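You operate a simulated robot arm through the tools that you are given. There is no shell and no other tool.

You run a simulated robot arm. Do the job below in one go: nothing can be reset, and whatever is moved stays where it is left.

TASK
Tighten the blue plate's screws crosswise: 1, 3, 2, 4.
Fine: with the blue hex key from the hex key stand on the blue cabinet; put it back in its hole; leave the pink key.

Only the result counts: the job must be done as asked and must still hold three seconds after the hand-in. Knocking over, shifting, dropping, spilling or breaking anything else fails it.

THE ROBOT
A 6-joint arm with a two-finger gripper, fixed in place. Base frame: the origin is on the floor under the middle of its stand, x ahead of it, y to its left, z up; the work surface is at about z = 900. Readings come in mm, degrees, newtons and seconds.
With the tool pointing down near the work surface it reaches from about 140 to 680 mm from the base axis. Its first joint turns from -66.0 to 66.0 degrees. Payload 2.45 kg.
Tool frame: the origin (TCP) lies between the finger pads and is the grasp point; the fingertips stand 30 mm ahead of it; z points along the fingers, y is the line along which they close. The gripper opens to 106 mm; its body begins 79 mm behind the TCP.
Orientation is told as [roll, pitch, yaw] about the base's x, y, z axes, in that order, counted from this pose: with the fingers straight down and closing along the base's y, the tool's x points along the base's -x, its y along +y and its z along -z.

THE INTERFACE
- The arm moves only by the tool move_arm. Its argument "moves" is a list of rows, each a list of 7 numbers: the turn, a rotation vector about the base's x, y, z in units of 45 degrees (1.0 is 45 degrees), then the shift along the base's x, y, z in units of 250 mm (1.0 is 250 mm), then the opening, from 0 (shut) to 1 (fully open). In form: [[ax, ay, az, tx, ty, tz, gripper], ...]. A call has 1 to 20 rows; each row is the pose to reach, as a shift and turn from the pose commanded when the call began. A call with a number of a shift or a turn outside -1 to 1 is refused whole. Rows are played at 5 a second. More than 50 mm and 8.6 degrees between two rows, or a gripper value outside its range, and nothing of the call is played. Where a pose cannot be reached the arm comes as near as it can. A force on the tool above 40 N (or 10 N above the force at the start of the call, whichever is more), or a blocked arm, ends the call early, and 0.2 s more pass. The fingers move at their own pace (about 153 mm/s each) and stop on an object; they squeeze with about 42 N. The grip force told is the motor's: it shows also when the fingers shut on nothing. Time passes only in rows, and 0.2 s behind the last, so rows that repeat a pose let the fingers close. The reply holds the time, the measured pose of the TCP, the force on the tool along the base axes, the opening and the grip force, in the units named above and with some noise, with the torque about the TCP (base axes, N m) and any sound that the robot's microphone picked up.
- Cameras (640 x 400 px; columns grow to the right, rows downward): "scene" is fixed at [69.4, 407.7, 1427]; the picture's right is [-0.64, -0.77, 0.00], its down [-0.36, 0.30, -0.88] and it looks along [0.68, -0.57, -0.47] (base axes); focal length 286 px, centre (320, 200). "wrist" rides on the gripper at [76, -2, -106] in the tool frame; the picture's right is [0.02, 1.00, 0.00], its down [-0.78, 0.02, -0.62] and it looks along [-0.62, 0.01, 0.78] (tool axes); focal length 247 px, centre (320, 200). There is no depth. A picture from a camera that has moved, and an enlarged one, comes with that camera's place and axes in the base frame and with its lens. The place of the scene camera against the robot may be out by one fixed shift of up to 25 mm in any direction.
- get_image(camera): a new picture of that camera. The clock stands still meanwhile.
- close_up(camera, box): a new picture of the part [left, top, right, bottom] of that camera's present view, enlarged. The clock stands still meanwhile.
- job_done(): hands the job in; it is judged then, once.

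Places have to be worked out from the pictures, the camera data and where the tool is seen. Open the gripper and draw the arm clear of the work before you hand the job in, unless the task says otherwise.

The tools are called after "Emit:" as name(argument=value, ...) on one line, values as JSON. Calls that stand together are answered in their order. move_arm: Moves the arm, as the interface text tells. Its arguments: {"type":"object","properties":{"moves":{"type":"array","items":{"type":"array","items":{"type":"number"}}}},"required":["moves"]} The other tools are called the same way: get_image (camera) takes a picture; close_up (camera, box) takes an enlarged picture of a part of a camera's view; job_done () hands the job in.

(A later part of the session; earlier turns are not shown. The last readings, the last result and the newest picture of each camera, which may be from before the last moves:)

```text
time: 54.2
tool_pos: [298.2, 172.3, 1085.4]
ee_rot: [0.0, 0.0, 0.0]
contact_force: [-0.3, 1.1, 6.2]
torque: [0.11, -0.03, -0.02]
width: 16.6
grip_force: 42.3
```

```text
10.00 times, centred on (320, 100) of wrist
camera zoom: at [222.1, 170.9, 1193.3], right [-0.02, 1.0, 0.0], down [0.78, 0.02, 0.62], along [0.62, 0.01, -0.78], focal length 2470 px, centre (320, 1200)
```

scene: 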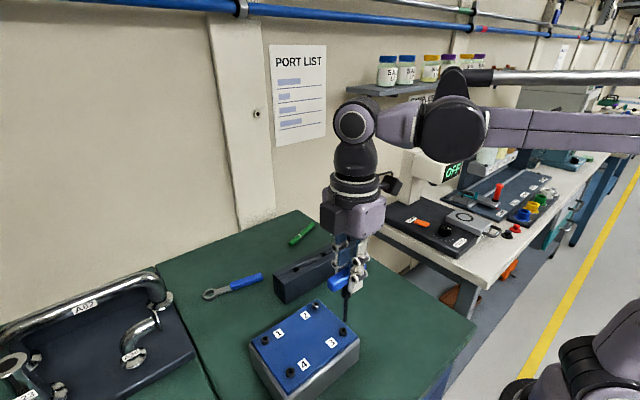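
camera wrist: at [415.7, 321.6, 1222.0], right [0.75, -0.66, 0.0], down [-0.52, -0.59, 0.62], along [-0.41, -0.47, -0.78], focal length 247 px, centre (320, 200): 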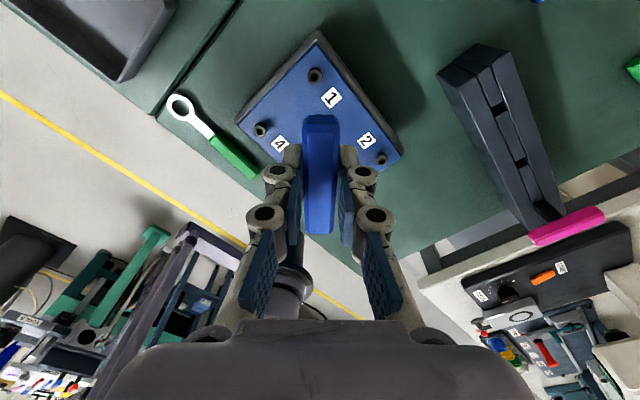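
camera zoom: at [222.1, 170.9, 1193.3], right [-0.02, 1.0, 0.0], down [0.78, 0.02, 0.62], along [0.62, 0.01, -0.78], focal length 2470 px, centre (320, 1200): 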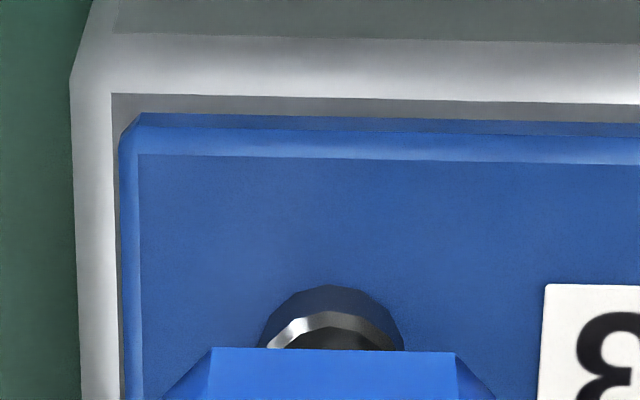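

The tip is still inside the socket but pressed to its right side, and the force now points +y. I'll undo the correction, shifting (+1.0, +0.8) mm, and check.

Emit:
move_arm(moves=[[0, 0, 0, 0.002, 0.0016, 0, 0], [0, 0, 0, 0.004, 0.0032, 0, 0], [0, 0, 0, 0.004, 0.0032, 0, 0], [0, 0, 0, 0.004, 0.0032, 0, 0]])

Emit:
close_up(camera="scene", box=[331, 316, 363, 336])

```text
time: 55.2
tool_pos: [300.1, 173.6, 1086.1]
ee_rot: [0.0, 0.1, 0.0]
contact_force: [-0.3, -0.3, 2.7]
torque: [-0.07, 0.13, 0.03]
width: 16.7
grip_force: 42.0
```

```text
16.00 times, centred on (347, 326) of scene
camera zoom: at [69.3, 407.7, 1427.0], right [-0.64, -0.77, 0.0], down [-0.36, 0.3, -0.88], along [0.68, -0.57, -0.47], focal length 4583 px, centre (-112, -1816)
```

zoom: 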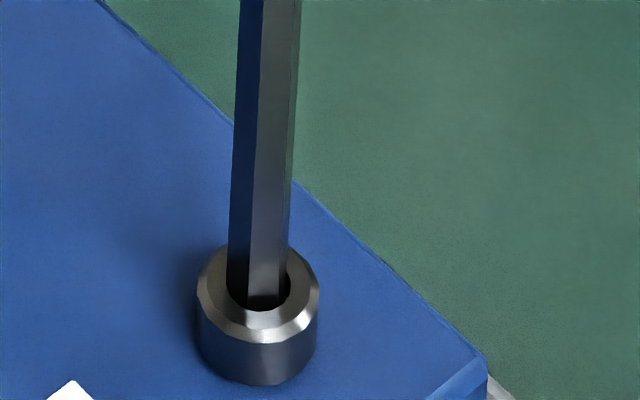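

The shaft is centred in the socket again. I'll continue clockwise 25° with a little downward pressure and check the torque.

Emit:
move_arm(moves=[[0, 0, -0.111, -0.0016, 0.0002, -0.002, 0], [0, 0, -0.222, -0.0014, 0.0011, -0.0024, 0], [0, 0, -0.333, -0.0012, 0.0021, -0.0028, 0], [0, 0, -0.444, -0.0009, 0.003, -0.0032, 0], [0, 0, -0.556, -0.0006, 0.0039, -0.0036, 0], [0, 0, -0.556, -0.0006, 0.0039, -0.0036, 0]])

Emit:
close_up(camera="scene", box=[331, 316, 363, 336])

```text
time: 56.6
tool_pos: [300.6, 174.4, 1084.0]
ee_rot: [-0.1, 0.0, -25.1]
contact_force: [1.0, 0.8, 10.7]
torque: [-0.1, -0.1, 0.03]
width: 16.8
grip_force: 42.0
```

```text
16.00 times, centred on (347, 326) of scene
camera zoom: at [69.3, 407.6, 1427.0], right [-0.64, -0.77, 0.0], down [-0.36, 0.3, -0.88], along [0.68, -0.57, -0.47], focal length 4583 px, centre (-112, -1816)
```

zoom: 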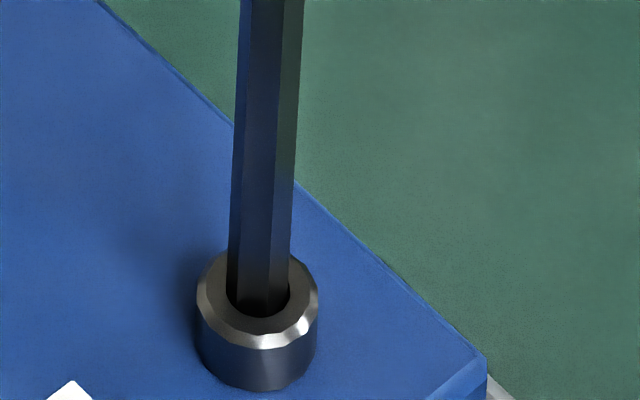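

Screw 3 keeps going down (about 4.8 mm so far) with low forces. I'll turn another 40° clockwise.

Emit:
move_arm(moves=[[0, 0, -0.111, 0.0005, 0.0009, -0.0005, 0], [0, 0, -0.222, 0.001, 0.0017, -0.001, 0], [0, 0, -0.333, 0.0016, 0.0025, -0.0015, 0], [0, 0, -0.444, 0.0022, 0.0032, -0.002, 0], [0, 0, -0.556, 0.003, 0.0038, -0.0025, 0], [0, 0, -0.667, 0.0037, 0.0044, -0.003, 0], [0, 0, -0.778, 0.0046, 0.005, -0.0035, 0], [0, 0, -0.889, 0.0054, 0.0054, -0.004, 0], [0, 0, -0.889, 0.0054, 0.0054, -0.004, 0]])

Emit:
close_up(camera="scene", box=[331, 316, 363, 336])

```text
time: 58.6
tool_pos: [301.4, 177.1, 1083.9]
ee_rot: [0.0, -0.1, -65.1]
contact_force: [-0.3, -1.1, 14.1]
torque: [-0.09, 0.03, 0.11]
width: 16.6
grip_force: 41.8
```

```text
16.00 times, centred on (347, 326) of scene
camera zoom: at [69.2, 407.6, 1427.0], right [-0.64, -0.77, 0.0], down [-0.36, 0.3, -0.88], along [0.68, -0.57, -0.47], focal length 4583 px, centre (-112, -1816)
```

zoom: 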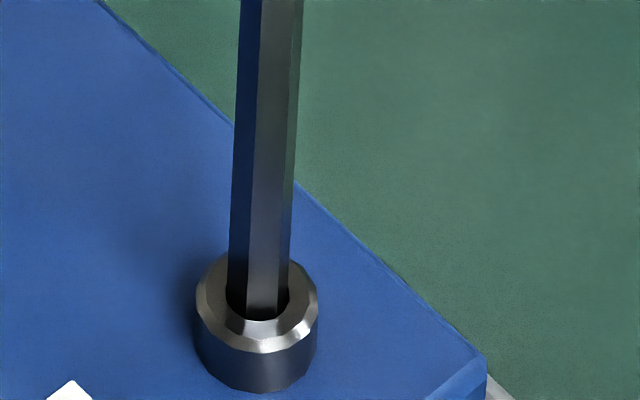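

Torque is 0.11 N·m, as screw 1 was at this angle. I'll turn another 40° clockwise and check.

Emit:
move_arm(moves=[[0, 0, -0.111, 0.0009, 0.0004, 0, 0], [0, 0, -0.222, 0.0018, 0.0007, 0, 0], [0, 0, -0.333, 0.0028, 0.0009, 0, 0], [0, 0, -0.444, 0.0038, 0.001, 0, 0], [0, 0, -0.556, 0.0047, 0.001, 0, 0], [0, 0, -0.667, 0.0057, 0.001, 0, 0], [0, 0, -0.778, 0.0067, 0.0009, 0, 0], [0, 0, -0.889, 0.0076, 0.0007, 0, 0], [0, 0, -0.889, 0.0076, 0.0007, 0, 0]])

Emit:
close_up(camera="scene", box=[331, 316, 363, 336])

```text
time: 60.6
tool_pos: [304.5, 175.9, 1083.1]
ee_rot: [0.0, 0.0, -105.1]
contact_force: [0.4, 0.2, 12.8]
torque: [-0.02, -0.03, 0.26]
width: 16.7
grip_force: 42.6
```

```text
16.00 times, centred on (347, 326) of scene
camera zoom: at [69.2, 407.6, 1427.0], right [-0.64, -0.77, 0.0], down [-0.36, 0.3, -0.88], along [0.68, -0.57, -0.47], focal length 4583 px, centre (-112, -1816)
```

zoom: 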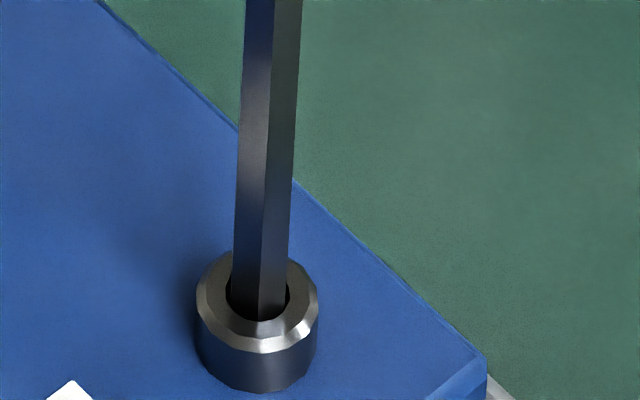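

Torque is 0.26 N·m. I'll turn 25° further to reach the same 0.30 N·m plateau as on screw 1.

Emit:
move_arm(moves=[[0, 0, -0.111, 0.0009, -0.0003, 0, 0], [0, 0, -0.222, 0.0018, -0.0007, 0, 0], [0, 0, -0.333, 0.0027, -0.0011, 0, 0], [0, 0, -0.444, 0.0035, -0.0016, 0, 0], [0, 0, -0.556, 0.0043, -0.0022, 0, 0], [0, 0, -0.556, 0.0043, -0.0022, 0, 0]])

```text
time: 62.0
tool_pos: [304.5, 175.0, 1082.7]
ee_rot: [0.1, 0.1, -130.1]
contact_force: [-0.8, -0.9, 12.2]
torque: [-0.02, 0.13, 0.32]
width: 17.0
grip_force: 42.2
```

Torque is 0.32 N·m. I'll turn 10° more to confirm it has levelled off.

Emit:
move_arm(moves=[[0, 0, -0.111, 0.0007, -0.0007, 0, 0], [0, 0, -0.222, 0.0014, -0.0014, 0, 0], [0, 0, -0.222, 0.0014, -0.0014, 0, 0], [0, 0, -0.222, 0.0014, -0.0014, 0, 0]])

Emit:
close_up(camera="scene", box=[331, 316, 363, 336])

```text
time: 63.0
tool_pos: [304.5, 175.1, 1084.1]
ee_rot: [0.1, 0.0, -140.2]
contact_force: [-1.1, -0.1, 9.7]
torque: [-0.01, 0.11, 0.29]
width: 16.8
grip_force: 42.0
```

```text
16.00 times, centred on (347, 326) of scene
camera zoom: at [69.2, 407.6, 1427.0], right [-0.64, -0.77, 0.0], down [-0.36, 0.3, -0.88], along [0.68, -0.57, -0.47], focal length 4583 px, centre (-112, -1816)
```

zoom: 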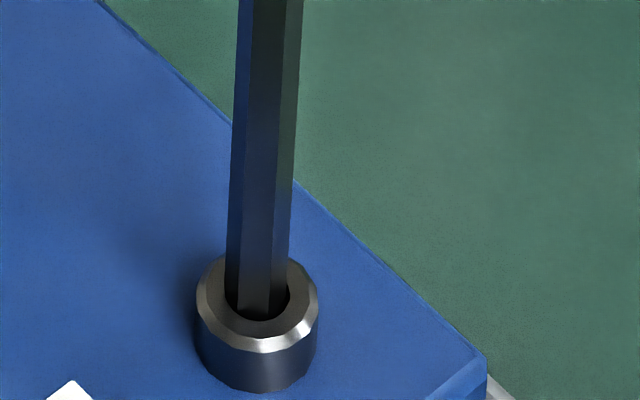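

The torque plateau is confirmed (0.29 N·m) and screw 3's head is seated. I'll lift the key straight out and inspect.

Emit:
move_arm(moves=[[0, 0, 0, 0, 0, 0.008, 0], [0, 0, 0, 0, 0, 0.02, 0], [0, 0, 0, 0, 0, 0.05, 0], [0, 0, 0, 0, 0, 0.09, 0], [0, 0, 0, 0, 0, 0.12, 0], [0, 0, 0, 0, 0, 0.12, 0]])

Emit:
close_up(camera="scene", box=[331, 316, 363, 336])

Emit:
close_up(camera="scene", box=[240, 280, 368, 390])

```text
time: 64.4
tool_pos: [304.1, 174.6, 1112.5]
ee_rot: [-0.1, 0.1, -140.0]
contact_force: [-0.2, 0.2, 0.3]
torque: [-0.02, 0.02, 0.04]
width: 16.6
grip_force: 42.1
```

```text
16.00 times, centred on (347, 326) of scene
camera zoom: at [69.4, 407.7, 1427.0], right [-0.64, -0.77, 0.0], down [-0.36, 0.3, -0.88], along [0.68, -0.57, -0.47], focal length 4583 px, centre (-112, -1816)
```

zoom: 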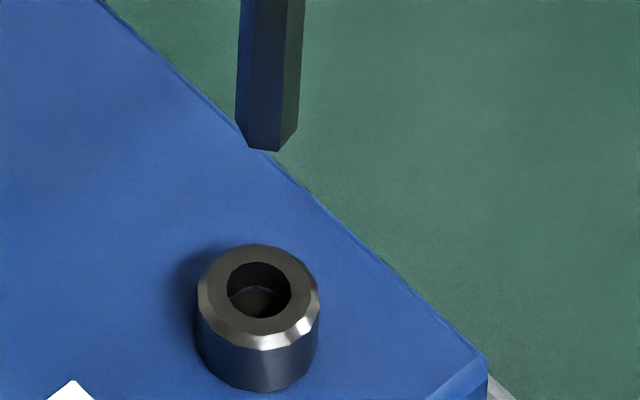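

```text
3.64 times, centred on (304, 335) of scene
camera zoom: at [69.4, 407.7, 1427.0], right [-0.64, -0.77, 0.0], down [-0.36, 0.3, -0.88], along [0.68, -0.57, -0.47], focal length 1042 px, centre (378, -291)
```

zoom: 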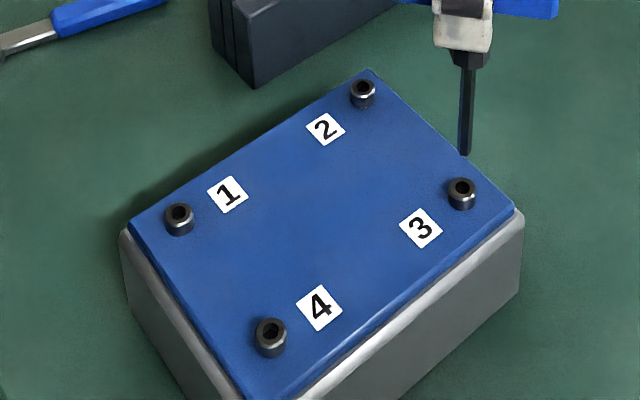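

Screw 3's head has dropped about 3.8 mm with no yellow showing, and screws 2 and 4 are still raised. I'll turn back to +90° in the air while moving above screw 2.

Emit:
move_arm(moves=[[0, 0, 0.167, 0.01, -0.0006, 0, 0], [0, 0, 0.333, 0.02, -0.0012, 0, 0], [0, 0, 0.5, 0.03, -0.0018, 0, 0], [0, 0, 0.667, 0.04, -0.0024, 0, 0], [0, 0, 0.833, 0.05, -0.003, 0, 0], [0, 0, 1, 0.0595, -0.0036, 0, 0]])

Emit:
move_arm(moves=[[0, 0, 0.167, 0.01, -0.0006, 0, 0], [0, 0, 0.333, 0.02, -0.0012, 0, 0], [0, 0, 0.5, 0.03, -0.0018, 0, 0], [0, 0, 0.667, 0.04, -0.0024, 0, 0], [0, 0, 0.833, 0.05, -0.003, 0, 0], [0, 0, 1, 0.0595, -0.0036, 0, 0]])

Emit:
move_arm(moves=[[0, 0, 0.167, 0.01, -0.0006, 0, 0], [0, 0, 0.333, 0.02, -0.0012, 0, 0], [0, 0, 0.5, 0.03, -0.0018, 0, 0], [0, 0, 0.667, 0.04, -0.0024, 0, 0], [0, 0, 0.833, 0.05, -0.003, 0, 0], [0, 0, 1, 0.0595, -0.0036, 0, 0]])

Emit:
move_arm(moves=[[0, 0, 0.167, 0.01, -0.0006, 0, 0], [0, 0, 0.333, 0.02, -0.0012, 0, 0], [0, 0, 0.5, 0.03, -0.0018, 0, 0], [0, 0, 0.667, 0.04, -0.0024, 0, 0], [0, 0, 0.833, 0.05, -0.003, 0, 0], [0, 0, 1, 0.0595, -0.0036, 0, 0]])

Emit:
move_arm(moves=[[0, 0, 0.167, 0.01, -0.0006, 0, 0], [0, 0, 0.333, 0.02, -0.0012, 0, 0], [0, 0, 0.5, 0.03, -0.0018, 0, 0], [0, 0, 0.667, 0.04, -0.0024, 0, 0], [0, 0, 0.833, 0.05, -0.003, 0, 0], [0, 0, 1, 0.0595, -0.0036, 0, 0], [0, 0, 1, 0.0595, -0.0036, 0, 0]])

Emit:
move_arm(moves=[[0, 0, 0.111, 0, 0, -0.02, 0], [0, 0, 0.111, 0, 0, -0.04, 0], [0, 0, 0.111, 0, 0, -0.04, 0]])

Emit:
close_up(camera="scene", box=[299, 286, 331, 306])

```text
time: 65.8
tool_pos: [319.7, 175.5, 1114.3]
ee_rot: [0.0, 0.1, -94.8]
contact_force: [0.5, -0.2, -0.2]
torque: [0.0, 0.0, -0.03]
width: 16.8
grip_force: 42.0
```

```text
time: 67.2
tool_pos: [333.9, 175.1, 1113.6]
ee_rot: [0.0, 0.0, -49.9]
contact_force: [-0.4, 0.3, -0.3]
torque: [-0.05, -0.01, 0.0]
width: 16.6
grip_force: 42.1
```

```text
time: 68.6
tool_pos: [349.1, 172.9, 1113.7]
ee_rot: [0.1, 0.0, -4.9]
contact_force: [-0.1, -0.4, -0.9]
torque: [-0.02, -0.02, -0.01]
width: 16.7
grip_force: 41.8
```

```text
time: 70.0
tool_pos: [363.5, 171.0, 1114.2]
ee_rot: [0.0, 0.0, 40.1]
contact_force: [0.2, -0.3, -0.3]
torque: [-0.02, 0.01, -0.01]
width: 16.8
grip_force: 41.2
```

```text
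time: 71.6
tool_pos: [378.8, 170.8, 1114.9]
ee_rot: [-0.1, 0.0, 85.1]
contact_force: [0.8, -0.4, 0.0]
torque: [0.01, 0.0, 0.02]
width: 16.4
grip_force: 42.0
```

```text
time: 72.4
tool_pos: [378.5, 170.9, 1103.7]
ee_rot: [0.0, 0.0, 90.0]
contact_force: [0.2, 0.2, -0.8]
torque: [-0.04, -0.01, -0.03]
width: 16.6
grip_force: 41.5
```

```text
16.00 times, centred on (315, 296) of scene
camera zoom: at [69.4, 407.7, 1427.0], right [-0.64, -0.77, 0.0], down [-0.36, 0.3, -0.88], along [0.68, -0.57, -0.47], focal length 4583 px, centre (400, -1336)
```

zoom: 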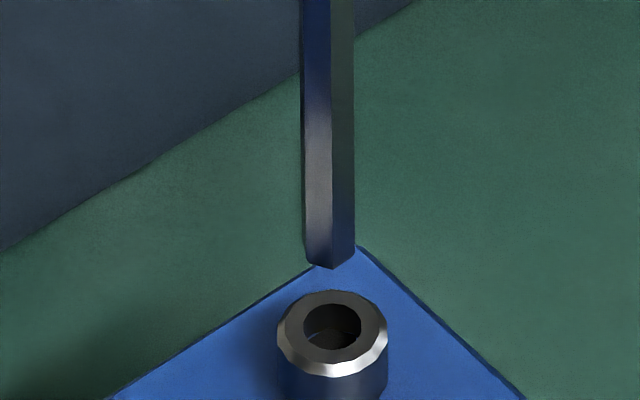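

The tip lines up sideways on screw 2, with an apparent gap of about 13 mm. I'll nudge 0.5 mm toward the camera and lower by 8 mm.

Emit:
move_arm(moves=[[0, 0, 0, -0.0016, 0.0012, -0.012, 0], [0, 0, 0, -0.0016, 0.0012, -0.024, 0], [0, 0, 0, -0.0016, 0.0012, -0.032, 0], [0, 0, 0, -0.0016, 0.0012, -0.032, 0], [0, 0, 0, -0.0016, 0.0012, -0.032, 0]])

Emit:
close_up(camera="scene", box=[299, 286, 331, 306])

```text
time: 73.6
tool_pos: [377.9, 171.3, 1096.9]
ee_rot: [0.1, -0.1, 90.0]
contact_force: [-0.1, 0.1, 0.0]
torque: [0.01, 0.04, 0.0]
width: 16.9
grip_force: 42.1
```

```text
16.00 times, centred on (315, 296) of scene
camera zoom: at [69.4, 407.7, 1427.0], right [-0.64, -0.77, 0.0], down [-0.36, 0.3, -0.88], along [0.68, -0.57, -0.47], focal length 4583 px, centre (400, -1336)
```

zoom: 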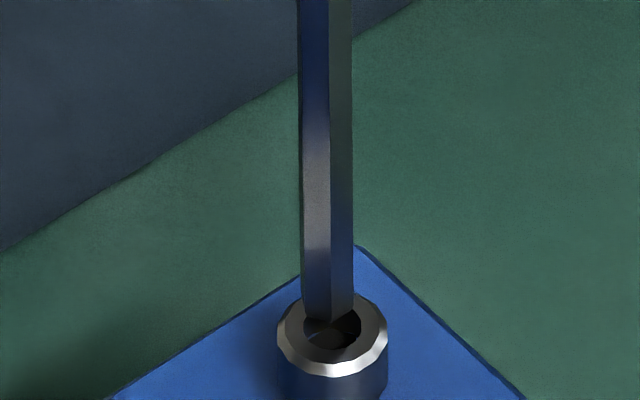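

The tip is directly above socket 2 with about a 4.3 mm gap, 0.4 mm off sideways. I'll correct that and lower 4.5 mm while watching forces.

Emit:
move_arm(moves=[[0, 0, 0, -0.001, -0.0012, -0.004, 0], [0, 0, 0, -0.001, -0.0012, -0.009, 0], [0, 0, 0, -0.001, -0.0012, -0.014, 0], [0, 0, 0, -0.001, -0.0012, -0.018, 0], [0, 0, 0, -0.001, -0.0012, -0.018, 0]])

Emit:
close_up(camera="scene", box=[299, 286, 331, 306])

```text
time: 74.8
tool_pos: [378.1, 171.8, 1091.2]
ee_rot: [0.0, 0.0, 90.0]
contact_force: [0.1, -0.1, -4.9]
torque: [-0.02, 0.08, -0.02]
width: 16.6
grip_force: 42.2
```

```text
16.00 times, centred on (315, 296) of scene
camera zoom: at [69.4, 407.7, 1427.0], right [-0.64, -0.77, 0.0], down [-0.36, 0.3, -0.88], along [0.68, -0.57, -0.47], focal length 4583 px, centre (400, -1336)
```

zoom: 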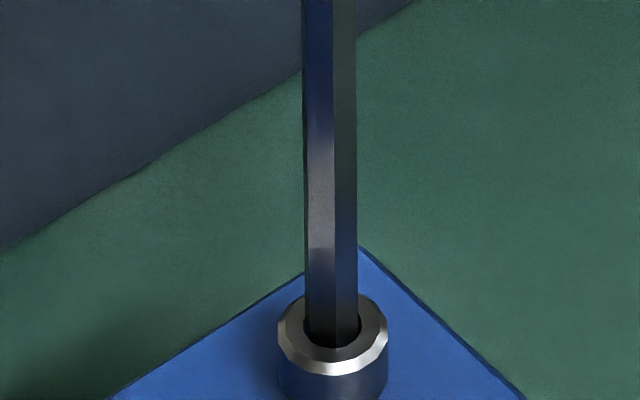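

The tip is in socket 2 with no sideways force. I'll go down 3 mm more to the floor.

Emit:
move_arm(moves=[[0, 0, 0, 0, 0, -0.003, 0], [0, 0, 0, 0, 0, -0.006, 0], [0, 0, 0, 0, 0, -0.009, 0], [0, 0, 0, 0, 0, -0.011, 0], [0, 0, 0, 0, 0, -0.011, 0]])

Emit:
close_up(camera="scene", box=[299, 288, 331, 308])

```text
time: 76.0
tool_pos: [378.7, 171.4, 1088.0]
ee_rot: [0.0, 0.0, 90.0]
contact_force: [-1.3, -0.1, -0.4]
torque: [0.04, 0.02, -0.01]
width: 16.8
grip_force: 42.1
```

```text
16.00 times, centred on (315, 298) of scene
camera zoom: at [69.3, 407.7, 1427.0], right [-0.64, -0.77, 0.0], down [-0.36, 0.3, -0.88], along [0.68, -0.57, -0.47], focal length 4583 px, centre (400, -1368)
```

zoom: 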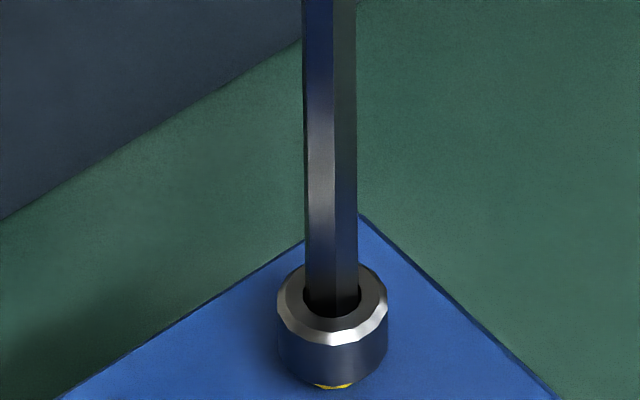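

The yellow band is visible under screw 2's head and the tip is nearly on the socket floor. I'll press lightly and turn 45° clockwise.

Emit:
move_arm(moves=[[0, 0, 0, 0, 0, -0.004, 0], [0, 0, -0.111, -0.001, 0, -0.0046, 0], [0, 0, -0.222, -0.0019, 0.0002, -0.0052, 0], [0, 0, -0.333, -0.0029, 0.0004, -0.0058, 0], [0, 0, -0.444, -0.0038, 0.0007, -0.0064, 0], [0, 0, -0.556, -0.0047, 0.001, -0.007, 0], [0, 0, -0.667, -0.0056, 0.0015, -0.0076, 0], [0, 0, -0.778, -0.0064, 0.002, -0.0082, 0], [0, 0, -0.889, -0.0072, 0.0026, -0.0088, 0], [0, 0, -1, -0.0079, 0.0033, -0.0094, 0], [0, 0, -1, -0.0079, 0.0033, -0.0094, 0]])

Emit:
close_up(camera="scene", box=[299, 288, 331, 308])

```text
time: 78.4
tool_pos: [377.0, 171.4, 1086.3]
ee_rot: [0.0, 0.1, 44.9]
contact_force: [-0.3, -1.3, 16.8]
torque: [-0.08, 0.04, -0.04]
width: 16.8
grip_force: 42.0
```

```text
16.00 times, centred on (315, 298) of scene
camera zoom: at [69.1, 407.6, 1427.0], right [-0.64, -0.77, 0.0], down [-0.36, 0.3, -0.88], along [0.68, -0.57, -0.47], focal length 4583 px, centre (400, -1368)
```

zoom: 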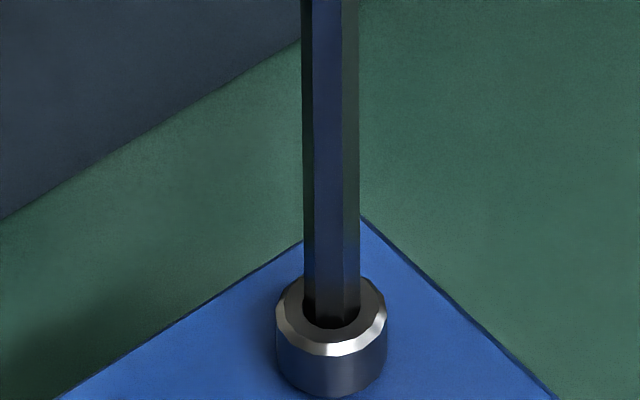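

Screw 2 is turning in; the yellow band has vanished and forces are fine. I'll turn another 45°.

Emit:
move_arm(moves=[[0, 0, -0.111, -0.0007, 0.0007, -0.0005, 0], [0, 0, -0.222, -0.0013, 0.0015, -0.001, 0], [0, 0, -0.333, -0.0018, 0.0023, -0.0015, 0], [0, 0, -0.444, -0.0022, 0.0032, -0.002, 0], [0, 0, -0.556, -0.0026, 0.0041, -0.0025, 0], [0, 0, -0.667, -0.0029, 0.005, -0.003, 0], [0, 0, -0.778, -0.0031, 0.006, -0.0035, 0], [0, 0, -0.889, -0.0032, 0.0069, -0.004, 0], [0, 0, -1, -0.0033, 0.0079, -0.0045, 0], [0, 0, -1, -0.0033, 0.0079, -0.0045, 0]])

Emit:
close_up(camera="scene", box=[299, 288, 331, 308])

```text
time: 80.6
tool_pos: [375.7, 174.6, 1085.4]
ee_rot: [0.1, -0.1, -0.1]
contact_force: [-0.5, -1.3, 9.2]
torque: [-0.03, 0.11, -0.03]
width: 16.7
grip_force: 42.5
```

```text
16.00 times, centred on (315, 298) of scene
camera zoom: at [69.2, 407.6, 1427.0], right [-0.64, -0.77, 0.0], down [-0.36, 0.3, -0.88], along [0.68, -0.57, -0.47], focal length 4583 px, centre (400, -1368)
```

zoom: 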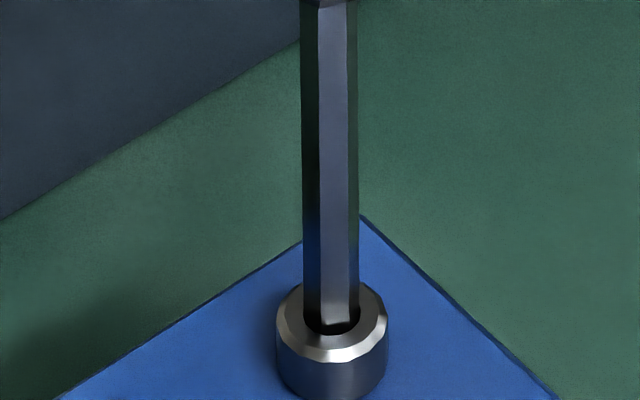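

It is going well. I'll turn the next 45° clockwise, from 0° to −45°.

Emit:
move_arm(moves=[[0, 0, -0.111, 0, 0.001, -0.0006, 0], [0, 0, -0.222, 0.0002, 0.0019, -0.0012, 0], [0, 0, -0.333, 0.0004, 0.0029, -0.0018, 0], [0, 0, -0.444, 0.0007, 0.0038, -0.0024, 0], [0, 0, -0.556, 0.001, 0.0047, -0.003, 0], [0, 0, -0.667, 0.0015, 0.0056, -0.0036, 0], [0, 0, -0.778, 0.002, 0.0064, -0.0042, 0], [0, 0, -0.889, 0.0026, 0.0072, -0.0048, 0], [0, 0, -1, 0.0033, 0.0079, -0.0054, 0], [0, 0, -1, 0.0033, 0.0079, -0.0054, 0]])

Emit:
close_up(camera="scene", box=[299, 288, 331, 308])

```text
time: 82.8
tool_pos: [376.4, 176.0, 1083.8]
ee_rot: [0.1, 0.0, -45.0]
contact_force: [-1.5, -1.2, 7.1]
torque: [-0.11, 0.08, 0.02]
width: 16.7
grip_force: 42.5
```

```text
16.00 times, centred on (315, 298) of scene
camera zoom: at [69.3, 407.6, 1427.0], right [-0.64, -0.77, 0.0], down [-0.36, 0.3, -0.88], along [0.68, -0.57, -0.47], focal length 4583 px, centre (400, -1368)
```

zoom: 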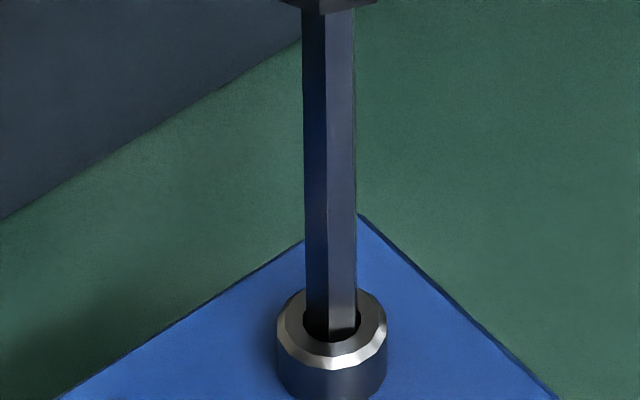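

I'll continue from −45° to −90° with light pressure.

Emit:
move_arm(moves=[[0, 0, -0.111, 0.0007, 0.0007, -0.0006, 0], [0, 0, -0.222, 0.0015, 0.0013, -0.0012, 0], [0, 0, -0.333, 0.0023, 0.0018, -0.0016, 0], [0, 0, -0.444, 0.0032, 0.0022, -0.002, 0], [0, 0, -0.556, 0.0041, 0.0026, -0.002, 0], [0, 0, -0.667, 0.005, 0.0029, -0.002, 0], [0, 0, -0.778, 0.006, 0.0031, -0.002, 0], [0, 0, -0.889, 0.0069, 0.0032, -0.002, 0], [0, 0, -1, 0.0079, 0.0033, -0.002, 0], [0, 0, -1, 0.0079, 0.0033, -0.002, 0]])

Emit:
close_up(camera="scene", box=[299, 288, 331, 308])

```text
time: 85.0
tool_pos: [377.5, 176.3, 1084.0]
ee_rot: [0.0, 0.1, -90.1]
contact_force: [-0.2, -0.1, 18.7]
torque: [0.02, 0.08, 0.23]
width: 16.5
grip_force: 42.2
```

```text
16.00 times, centred on (315, 298) of scene
camera zoom: at [69.1, 407.6, 1427.0], right [-0.64, -0.77, 0.0], down [-0.36, 0.3, -0.88], along [0.68, -0.57, -0.47], focal length 4583 px, centre (400, -1368)
```

zoom: 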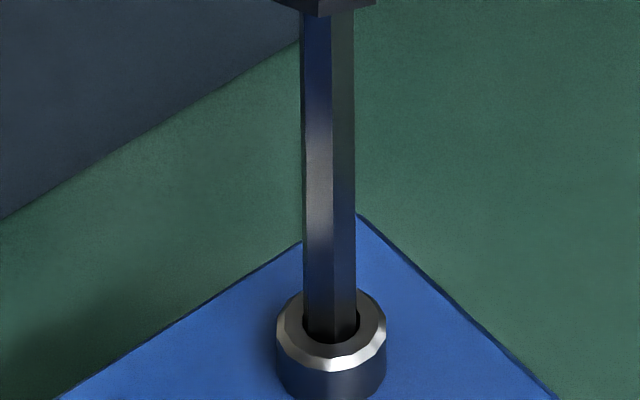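

Torque is 0.23 N·m at −90°. I'll turn on to −125° and check for the plateau.

Emit:
move_arm(moves=[[0, 0, -0.111, 0.001, 0, 0.001, 0], [0, 0, -0.222, 0.0019, -0.0002, 0.001, 0], [0, 0, -0.333, 0.0029, -0.0004, 0.001, 0], [0, 0, -0.444, 0.0038, -0.0007, 0.001, 0], [0, 0, -0.556, 0.0047, -0.001, 0.001, 0], [0, 0, -0.667, 0.0056, -0.0015, 0.001, 0], [0, 0, -0.778, 0.0064, -0.002, 0.001, 0], [0, 0, -0.778, 0.0064, -0.002, 0.001, 0]])

Emit:
move_arm(moves=[[0, 0, -0.111, 0.0008, -0.0006, 0, 0], [0, 0, -0.222, 0.0015, -0.0013, 0, 0], [0, 0, -0.222, 0.0015, -0.0013, 0, 0]])

Emit:
close_up(camera="scene", box=[299, 288, 331, 308])

```text
time: 86.8
tool_pos: [380.0, 176.9, 1083.1]
ee_rot: [0.0, 0.0, -125.0]
contact_force: [0.5, -1.2, 16.1]
torque: [-0.06, 0.09, 0.31]
width: 16.9
grip_force: 41.9
```

```text
time: 87.6
tool_pos: [380.4, 175.2, 1083.7]
ee_rot: [0.1, 0.0, -135.0]
contact_force: [-0.3, -0.9, 10.5]
torque: [-0.05, 0.09, 0.34]
width: 17.0
grip_force: 41.6
```

```text
16.00 times, centred on (315, 298) of scene
camera zoom: at [69.2, 407.6, 1427.0], right [-0.64, -0.77, 0.0], down [-0.36, 0.3, -0.88], along [0.68, -0.57, -0.47], focal length 4583 px, centre (400, -1368)
```

zoom: 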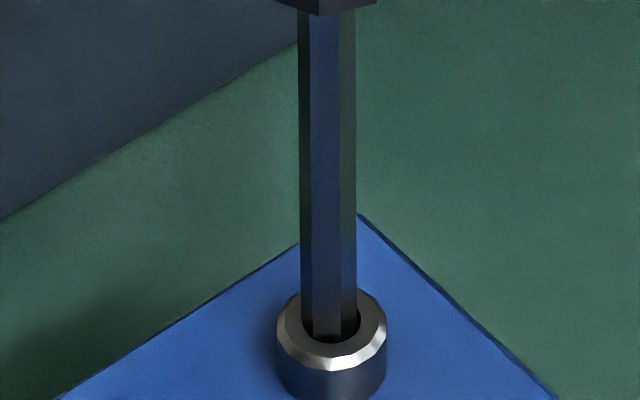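

The plateau is reached (0.31–0.34 N·m), so screw 2 is tight. I'll lift the key straight out and check the screw.

Emit:
move_arm(moves=[[0, 0, 0, 0, 0, 0.008, 0], [0, 0, 0, 0, 0, 0.02, 0], [0, 0, 0, 0, 0, 0.05, 0], [0, 0, 0, 0, 0, 0.09, 0], [0, 0, 0, 0, 0, 0.12, 0], [0, 0, 0, 0, 0, 0.12, 0]])

Emit:
close_up(camera="scene", box=[299, 288, 331, 308])

Emit:
close_up(camera="scene", box=[274, 360, 306, 380])

```text
time: 89.0
tool_pos: [381.0, 175.5, 1113.8]
ee_rot: [-0.1, 0.0, -135.0]
contact_force: [-0.7, 0.3, -0.7]
torque: [0.01, 0.03, -0.01]
width: 16.7
grip_force: 41.6
```

```text
16.00 times, centred on (315, 298) of scene
camera zoom: at [69.4, 407.7, 1427.0], right [-0.64, -0.77, 0.0], down [-0.36, 0.3, -0.88], along [0.68, -0.57, -0.47], focal length 4583 px, centre (400, -1368)
```

zoom: 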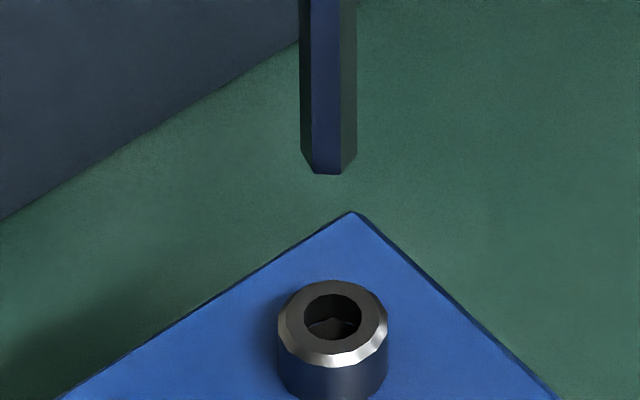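

```text
16.00 times, centred on (290, 370) of scene
camera zoom: at [69.4, 407.7, 1427.0], right [-0.64, -0.77, 0.0], down [-0.36, 0.3, -0.88], along [0.68, -0.57, -0.47], focal length 4583 px, centre (800, -2520)
```

zoom: 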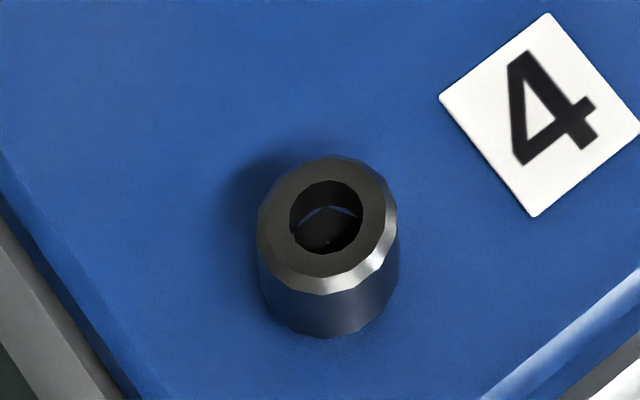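

Screw 2 is down with no yellow visible. Only screw 4 is still raised, so I'll turn back to +90° in the air while moving over it.

Emit:
move_arm(moves=[[0, 0, 0.167, -0.01, 0.0143, 0, 0], [0, 0, 0.333, -0.0205, 0.0285, 0, 0], [0, 0, 0.5, -0.0308, 0.0428, 0, 0], [0, 0, 0.667, -0.041, 0.057, 0, 0], [0, 0, 0.833, -0.0513, 0.0713, 0, 0], [0, 0, 1, -0.0615, 0.0855, 0, 0]])

Emit:
move_arm(moves=[[0, 0, 0.167, -0.01, 0.0143, 0, 0], [0, 0, 0.333, -0.0205, 0.0285, 0, 0], [0, 0, 0.5, -0.0308, 0.0428, 0, 0], [0, 0, 0.667, -0.041, 0.057, 0, 0], [0, 0, 0.833, -0.0513, 0.0713, 0, 0], [0, 0, 1, -0.0615, 0.0855, 0, 0]])

Emit:
move_arm(moves=[[0, 0, 0.167, -0.01, 0.0143, 0, 0], [0, 0, 0.333, -0.0205, 0.0285, 0, 0], [0, 0, 0.5, -0.0308, 0.0428, 0, 0], [0, 0, 0.667, -0.041, 0.057, 0, 0], [0, 0, 0.833, -0.0513, 0.0713, 0, 0], [0, 0, 1, -0.0615, 0.0855, 0, 0]])

Emit:
get_image(camera="wrist")

Emit:
move_arm(moves=[[0, 0, 0.167, -0.01, 0.0143, 0, 0], [0, 0, 0.333, -0.0205, 0.0285, 0, 0], [0, 0, 0.5, -0.0308, 0.0428, 0, 0], [0, 0, 0.667, -0.041, 0.057, 0, 0], [0, 0, 0.833, -0.0513, 0.0713, 0, 0], [0, 0, 1, -0.0615, 0.0855, 0, 0]])

Emit:
move_arm(moves=[[0, 0, 0.167, -0.01, 0.0143, 0, 0], [0, 0, 0.333, -0.0205, 0.0285, 0, 0], [0, 0, 0.5, -0.0308, 0.0428, 0, 0], [0, 0, 0.667, -0.041, 0.057, 0, 0], [0, 0, 0.833, -0.0513, 0.0713, 0, 0], [0, 0, 1, -0.0615, 0.0855, 0, 0], [0, 0, 1, -0.0615, 0.0855, 0, 0]])

Emit:
close_up(camera="scene", box=[274, 356, 306, 376])

```text
time: 90.4
tool_pos: [366.3, 197.7, 1113.4]
ee_rot: [0.1, 0.0, -89.9]
contact_force: [-0.4, -0.2, -0.5]
torque: [0.02, 0.01, 0.01]
width: 16.4
grip_force: 41.6
```

```text
time: 91.8
tool_pos: [349.9, 219.1, 1113.0]
ee_rot: [0.0, 0.0, -44.9]
contact_force: [0.1, 0.0, 0.2]
torque: [-0.03, 0.02, -0.04]
width: 16.7
grip_force: 42.2
```

```text
time: 93.2
tool_pos: [334.2, 239.4, 1113.3]
ee_rot: [-0.1, 0.0, 0.1]
contact_force: [0.2, -0.2, -0.4]
torque: [0.0, 0.0, 0.03]
width: 16.7
grip_force: 42.0
```

```text
taken
camera wrist: at [257.1, 237.8, 1220.7], right [-0.02, 1.0, 0.0], down [0.78, 0.02, 0.62], along [0.62, 0.01, -0.78], focal length 247 px, centre (320, 200)
```

wrist: 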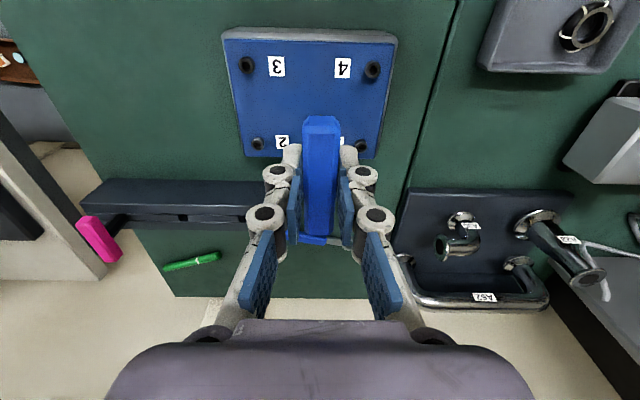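

```text
time: 94.6
tool_pos: [319.2, 260.7, 1113.6]
ee_rot: [0.0, 0.0, 45.1]
contact_force: [0.0, 0.1, -1.1]
torque: [-0.01, 0.01, 0.02]
width: 16.7
grip_force: 42.0
```

```text
time: 96.2
tool_pos: [303.3, 280.8, 1113.5]
ee_rot: [0.0, 0.1, 90.1]
contact_force: [0.4, -0.1, -0.8]
torque: [0.01, -0.02, -0.01]
width: 16.8
grip_force: 41.9
```

```text
16.00 times, centred on (290, 366) of scene
camera zoom: at [69.4, 407.7, 1427.0], right [-0.64, -0.77, 0.0], down [-0.36, 0.3, -0.88], along [0.68, -0.57, -0.47], focal length 4583 px, centre (800, -2456)
```

zoom: 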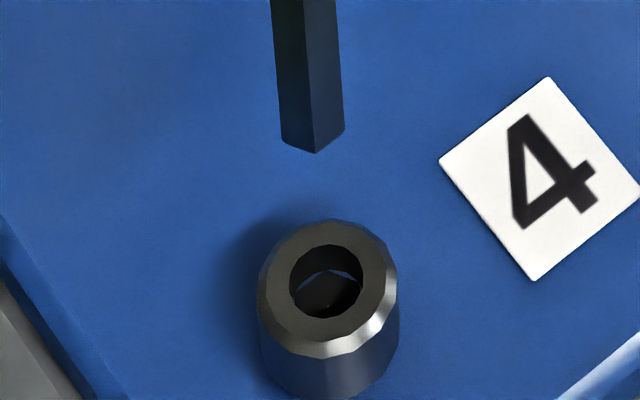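

The tip lines up sideways with socket 4. I'll lower 12 mm first and re-measure the remaining gap and depth offset.

Emit:
move_arm(moves=[[0, 0, 0, 0, 0, -0.016, 0], [0, 0, 0, 0, 0, -0.032, 0], [0, 0, 0, 0, 0, -0.048, 0], [0, 0, 0, 0, 0, -0.048, 0], [0, 0, 0, 0, 0, -0.048, 0]])

Emit:
close_up(camera="scene", box=[274, 358, 306, 378])

Emit:
get_image(camera="wrist")

Emit:
close_up(camera="wrist", box=[288, 85, 352, 125])

```text
time: 97.4
tool_pos: [304.4, 281.8, 1102.4]
ee_rot: [-0.1, 0.0, 90.0]
contact_force: [0.2, 0.5, -0.8]
torque: [0.02, -0.02, 0.03]
width: 16.4
grip_force: 42.0
```

```text
16.00 times, centred on (290, 368) of scene
camera zoom: at [69.4, 407.7, 1427.0], right [-0.64, -0.77, 0.0], down [-0.36, 0.3, -0.88], along [0.68, -0.57, -0.47], focal length 4583 px, centre (800, -2488)
```

zoom: 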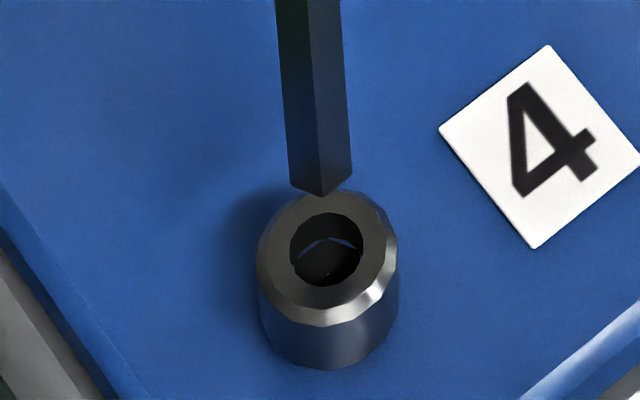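

```text
taken
camera wrist: at [304.9, 205.4, 1208.9], right [-1.0, -0.02, 0.0], down [-0.02, 0.78, 0.62], along [-0.01, 0.62, -0.78], focal length 247 px, centre (320, 200)
```

wrist: 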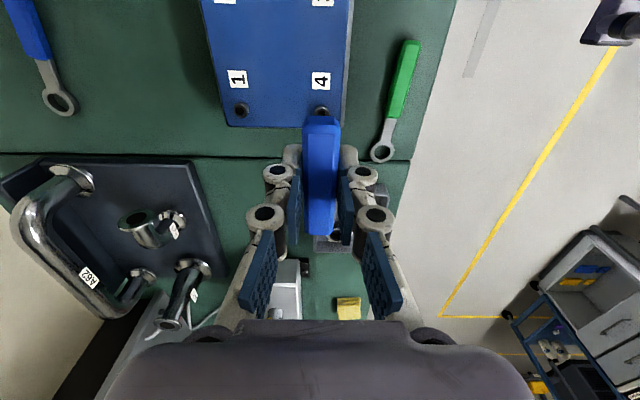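

```text
10.00 times, centred on (320, 105) of wrist
camera zoom: at [304.9, 205.4, 1208.9], right [-1.0, -0.02, 0.0], down [-0.02, 0.78, 0.62], along [-0.01, 0.62, -0.78], focal length 2470 px, centre (320, 1150)
```

zoom: 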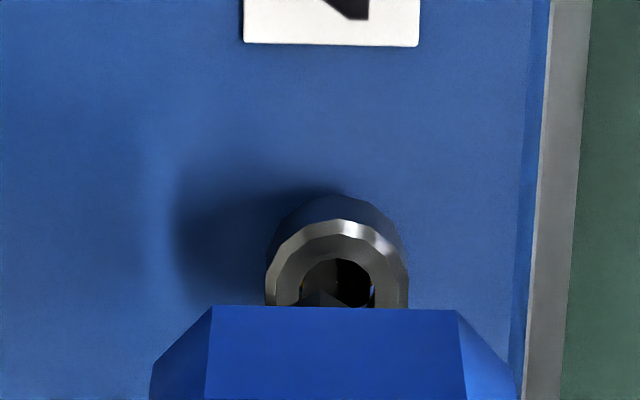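

In the wrist view the tip is about 1.4 mm toward +x of the socket, which matches the excess gap in the scene view. The handle also seems to have slid about 1 mm up in the grip. I'll shift (−1.4, +0.8) mm and lower 8 mm.

Emit:
move_arm(moves=[[0, 0, 0, -0.0056, 0.0032, 0, 0], [0, 0, 0, -0.0056, 0.0032, -0.012, 0], [0, 0, 0, -0.0056, 0.0032, -0.024, 0], [0, 0, 0, -0.0056, 0.0032, -0.032, 0], [0, 0, 0, -0.0056, 0.0032, -0.032, 0], [0, 0, 0, -0.0056, 0.0032, -0.032, 0]])

Emit:
close_up(camera="scene", box=[274, 358, 306, 378])

Emit:
close_up(camera="wrist", box=[288, 85, 352, 125])

```text
time: 98.8
tool_pos: [301.9, 283.9, 1093.8]
ee_rot: [0.0, 0.0, 89.9]
contact_force: [0.5, 0.5, -0.8]
torque: [0.01, 0.0, -0.01]
width: 16.9
grip_force: 42.0
```

```text
16.00 times, centred on (290, 368) of scene
camera zoom: at [69.4, 407.7, 1427.0], right [-0.64, -0.77, 0.0], down [-0.36, 0.3, -0.88], along [0.68, -0.57, -0.47], focal length 4583 px, centre (800, -2488)
```

zoom: 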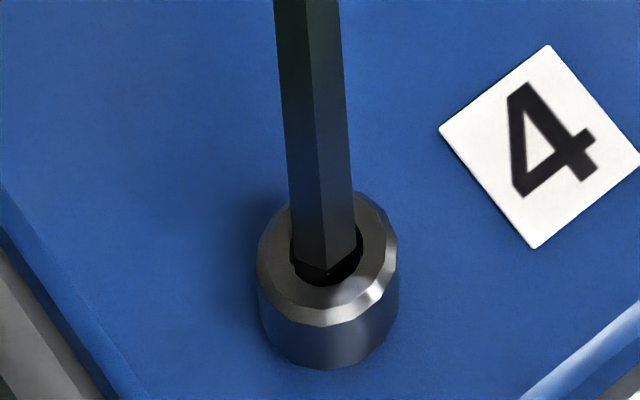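

```text
10.00 times, centred on (320, 105) of wrist
camera zoom: at [303.2, 206.5, 1200.9], right [-1.0, -0.02, 0.0], down [-0.02, 0.78, 0.62], along [-0.01, 0.62, -0.78], focal length 2470 px, centre (320, 1150)
```

zoom: 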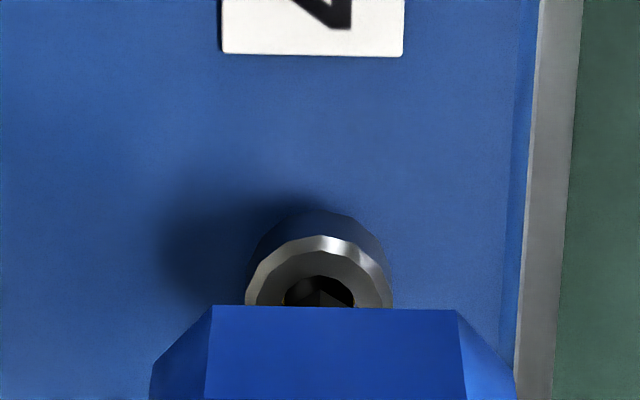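

The tip now sits centred over socket 4 in both views, about 2–3 mm above. I'll lower 3 mm and read forces.

Emit:
move_arm(moves=[[0, 0, 0, 0.001, -0.0006, -0.004, 0], [0, 0, 0, 0.001, -0.0006, -0.008, 0], [0, 0, 0, 0.001, -0.0006, -0.012, 0], [0, 0, 0, 0.001, -0.0006, -0.012, 0]])

Emit:
close_up(camera="scene", box=[274, 358, 306, 378])

```text
time: 99.8
tool_pos: [302.2, 282.5, 1089.7]
ee_rot: [0.1, -0.1, 90.0]
contact_force: [-0.7, -0.3, -4.8]
torque: [-0.04, 0.05, 0.0]
width: 16.8
grip_force: 42.0
```

```text
16.00 times, centred on (290, 368) of scene
camera zoom: at [69.4, 407.7, 1427.0], right [-0.64, -0.77, 0.0], down [-0.36, 0.3, -0.88], along [0.68, -0.57, -0.47], focal length 4583 px, centre (800, -2488)
```

zoom: 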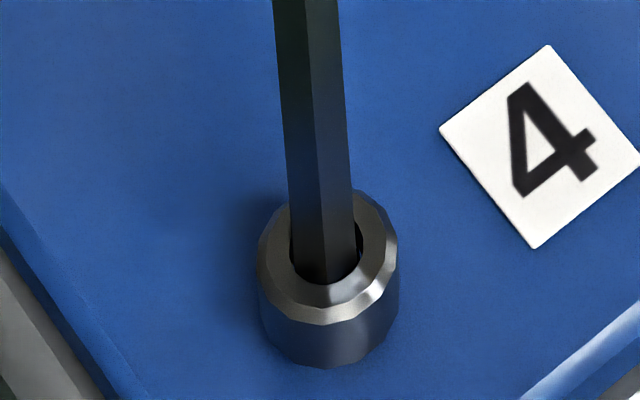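

The tip has slipped into socket 4. I'll lower 3 mm to its floor.

Emit:
move_arm(moves=[[0, 0, 0, 0, 0, -0.004, 0], [0, 0, 0, 0, 0, -0.008, 0], [0, 0, 0, 0, 0, -0.012, 0], [0, 0, 0, 0, 0, -0.012, 0]])

Emit:
close_up(camera="scene", box=[274, 358, 306, 378])

```text
time: 100.8
tool_pos: [301.7, 284.4, 1088.3]
ee_rot: [0.0, 0.0, 90.0]
contact_force: [0.8, -0.9, 3.2]
torque: [-0.05, 0.04, 0.01]
width: 16.7
grip_force: 42.4
```

```text
16.00 times, centred on (290, 368) of scene
camera zoom: at [69.3, 407.6, 1427.0], right [-0.64, -0.77, 0.0], down [-0.36, 0.3, -0.88], along [0.68, -0.57, -0.47], focal length 4583 px, centre (800, -2488)
```

zoom: 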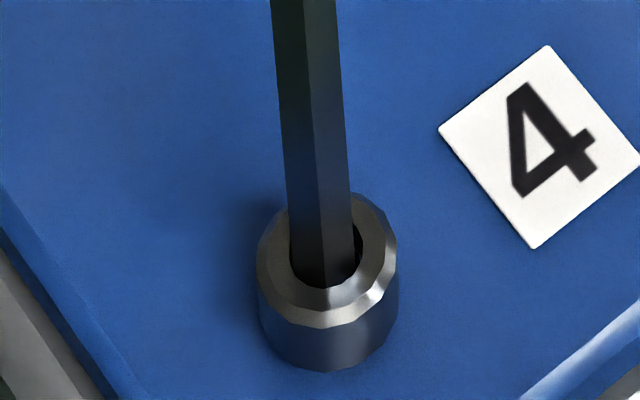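

The tip touches the floor of socket 4 (3 N). I'll press lightly and turn 45° clockwise.

Emit:
move_arm(moves=[[0, 0, 0, 0, 0, -0.002, 0], [0, 0, -0.111, -0.001, 0, -0.0026, 0], [0, 0, -0.222, -0.0019, 0.0002, -0.0032, 0], [0, 0, -0.333, -0.0029, 0.0004, -0.0038, 0], [0, 0, -0.444, -0.0038, 0.0007, -0.0044, 0], [0, 0, -0.556, -0.0047, 0.001, -0.005, 0], [0, 0, -0.667, -0.0056, 0.0015, -0.0056, 0], [0, 0, -0.778, -0.0064, 0.002, -0.0062, 0], [0, 0, -0.889, -0.0072, 0.0026, -0.0068, 0], [0, 0, -1, -0.0079, 0.0033, -0.0074, 0], [0, 0, -1, -0.0079, 0.0033, -0.0074, 0]])

Emit:
close_up(camera="scene", box=[274, 358, 306, 378])

```text
time: 103.2
tool_pos: [300.5, 285.4, 1085.3]
ee_rot: [-0.2, 0.1, 44.9]
contact_force: [1.9, 0.6, 15.0]
torque: [0.04, -0.2, -0.03]
width: 16.5
grip_force: 41.7
```

```text
16.00 times, centred on (290, 368) of scene
camera zoom: at [69.3, 407.6, 1427.0], right [-0.64, -0.77, 0.0], down [-0.36, 0.3, -0.88], along [0.68, -0.57, -0.47], focal length 4583 px, centre (800, -2488)
```

zoom: 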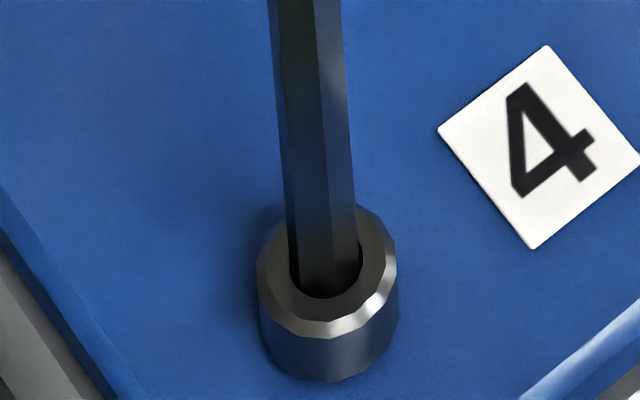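

Screw 4 is going in. A small +x force shows, so I'll add a 0.5 mm correction while turning from 45° to 0°.

Emit:
move_arm(moves=[[0, 0, -0.111, 0.0003, 0.0007, -0.0005, 0], [0, 0, -0.222, 0.0007, 0.0015, -0.001, 0], [0, 0, -0.333, 0.0002, 0.0023, -0.0015, 0], [0, 0, -0.444, -0.0002, 0.0032, -0.002, 0], [0, 0, -0.556, -0.0006, 0.0041, -0.0025, 0], [0, 0, -0.667, -0.0009, 0.005, -0.003, 0], [0, 0, -0.778, -0.0011, 0.006, -0.0035, 0], [0, 0, -0.889, -0.0012, 0.0069, -0.004, 0], [0, 0, -1, -0.0013, 0.0079, -0.0045, 0], [0, 0, -1, -0.0013, 0.0079, -0.0045, 0]])

Emit:
close_up(camera="scene", box=[274, 358, 306, 378])

```text
time: 105.4
tool_pos: [300.3, 287.1, 1085.2]
ee_rot: [0.0, 0.0, -0.1]
contact_force: [-1.5, -0.6, 5.3]
torque: [-0.05, 0.17, -0.01]
width: 16.8
grip_force: 42.4
```

```text
16.00 times, centred on (290, 368) of scene
camera zoom: at [69.3, 407.6, 1427.0], right [-0.64, -0.77, 0.0], down [-0.36, 0.3, -0.88], along [0.68, -0.57, -0.47], focal length 4583 px, centre (800, -2488)
```

zoom: 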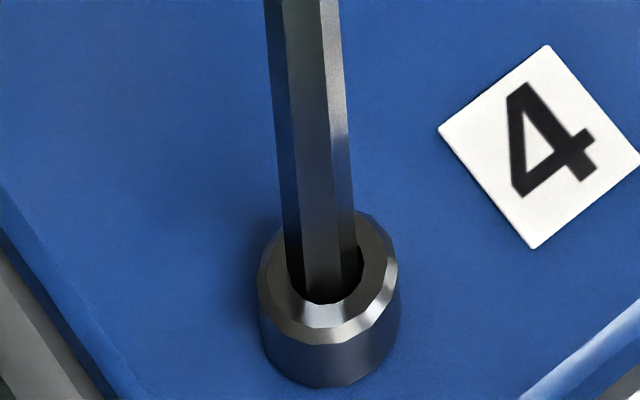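

The force has reversed, so I'll take that correction back and turn from 0° to −45°.

Emit:
move_arm(moves=[[0, 0, -0.111, -0.001, 0.001, -0.0012, 0], [0, 0, -0.222, -0.0018, 0.0019, -0.0022, 0], [0, 0, -0.333, -0.0016, 0.0029, -0.0028, 0], [0, 0, -0.444, -0.0013, 0.0038, -0.0034, 0], [0, 0, -0.556, -0.001, 0.0047, -0.004, 0], [0, 0, -0.667, -0.0005, 0.0056, -0.0046, 0], [0, 0, -0.778, 0, 0.0064, -0.0052, 0], [0, 0, -0.889, 0.0006, 0.0072, -0.0058, 0], [0, 0, -1, 0.0013, 0.0079, -0.0064, 0], [0, 0, -1, 0.0013, 0.0079, -0.0064, 0]])

Emit:
close_up(camera="scene", box=[274, 358, 306, 378])

```text
time: 107.6
tool_pos: [299.8, 288.5, 1084.0]
ee_rot: [-0.1, 0.0, -45.0]
contact_force: [2.0, -1.6, 11.4]
torque: [-0.2, -0.14, -0.01]
width: 16.9
grip_force: 41.6
```

```text
16.00 times, centred on (290, 368) of scene
camera zoom: at [69.3, 407.5, 1427.1], right [-0.64, -0.77, 0.0], down [-0.36, 0.3, -0.88], along [0.68, -0.57, -0.47], focal length 4583 px, centre (800, -2488)
```

zoom: 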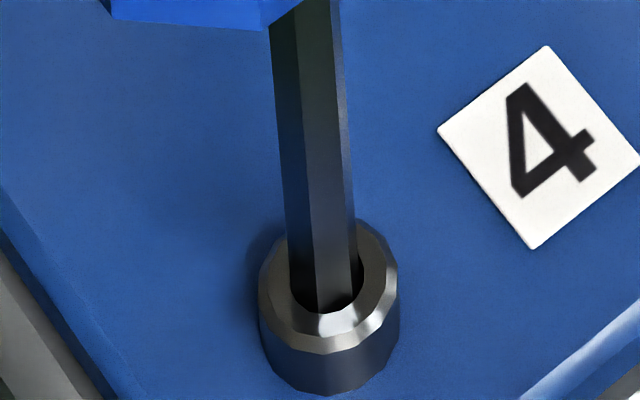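

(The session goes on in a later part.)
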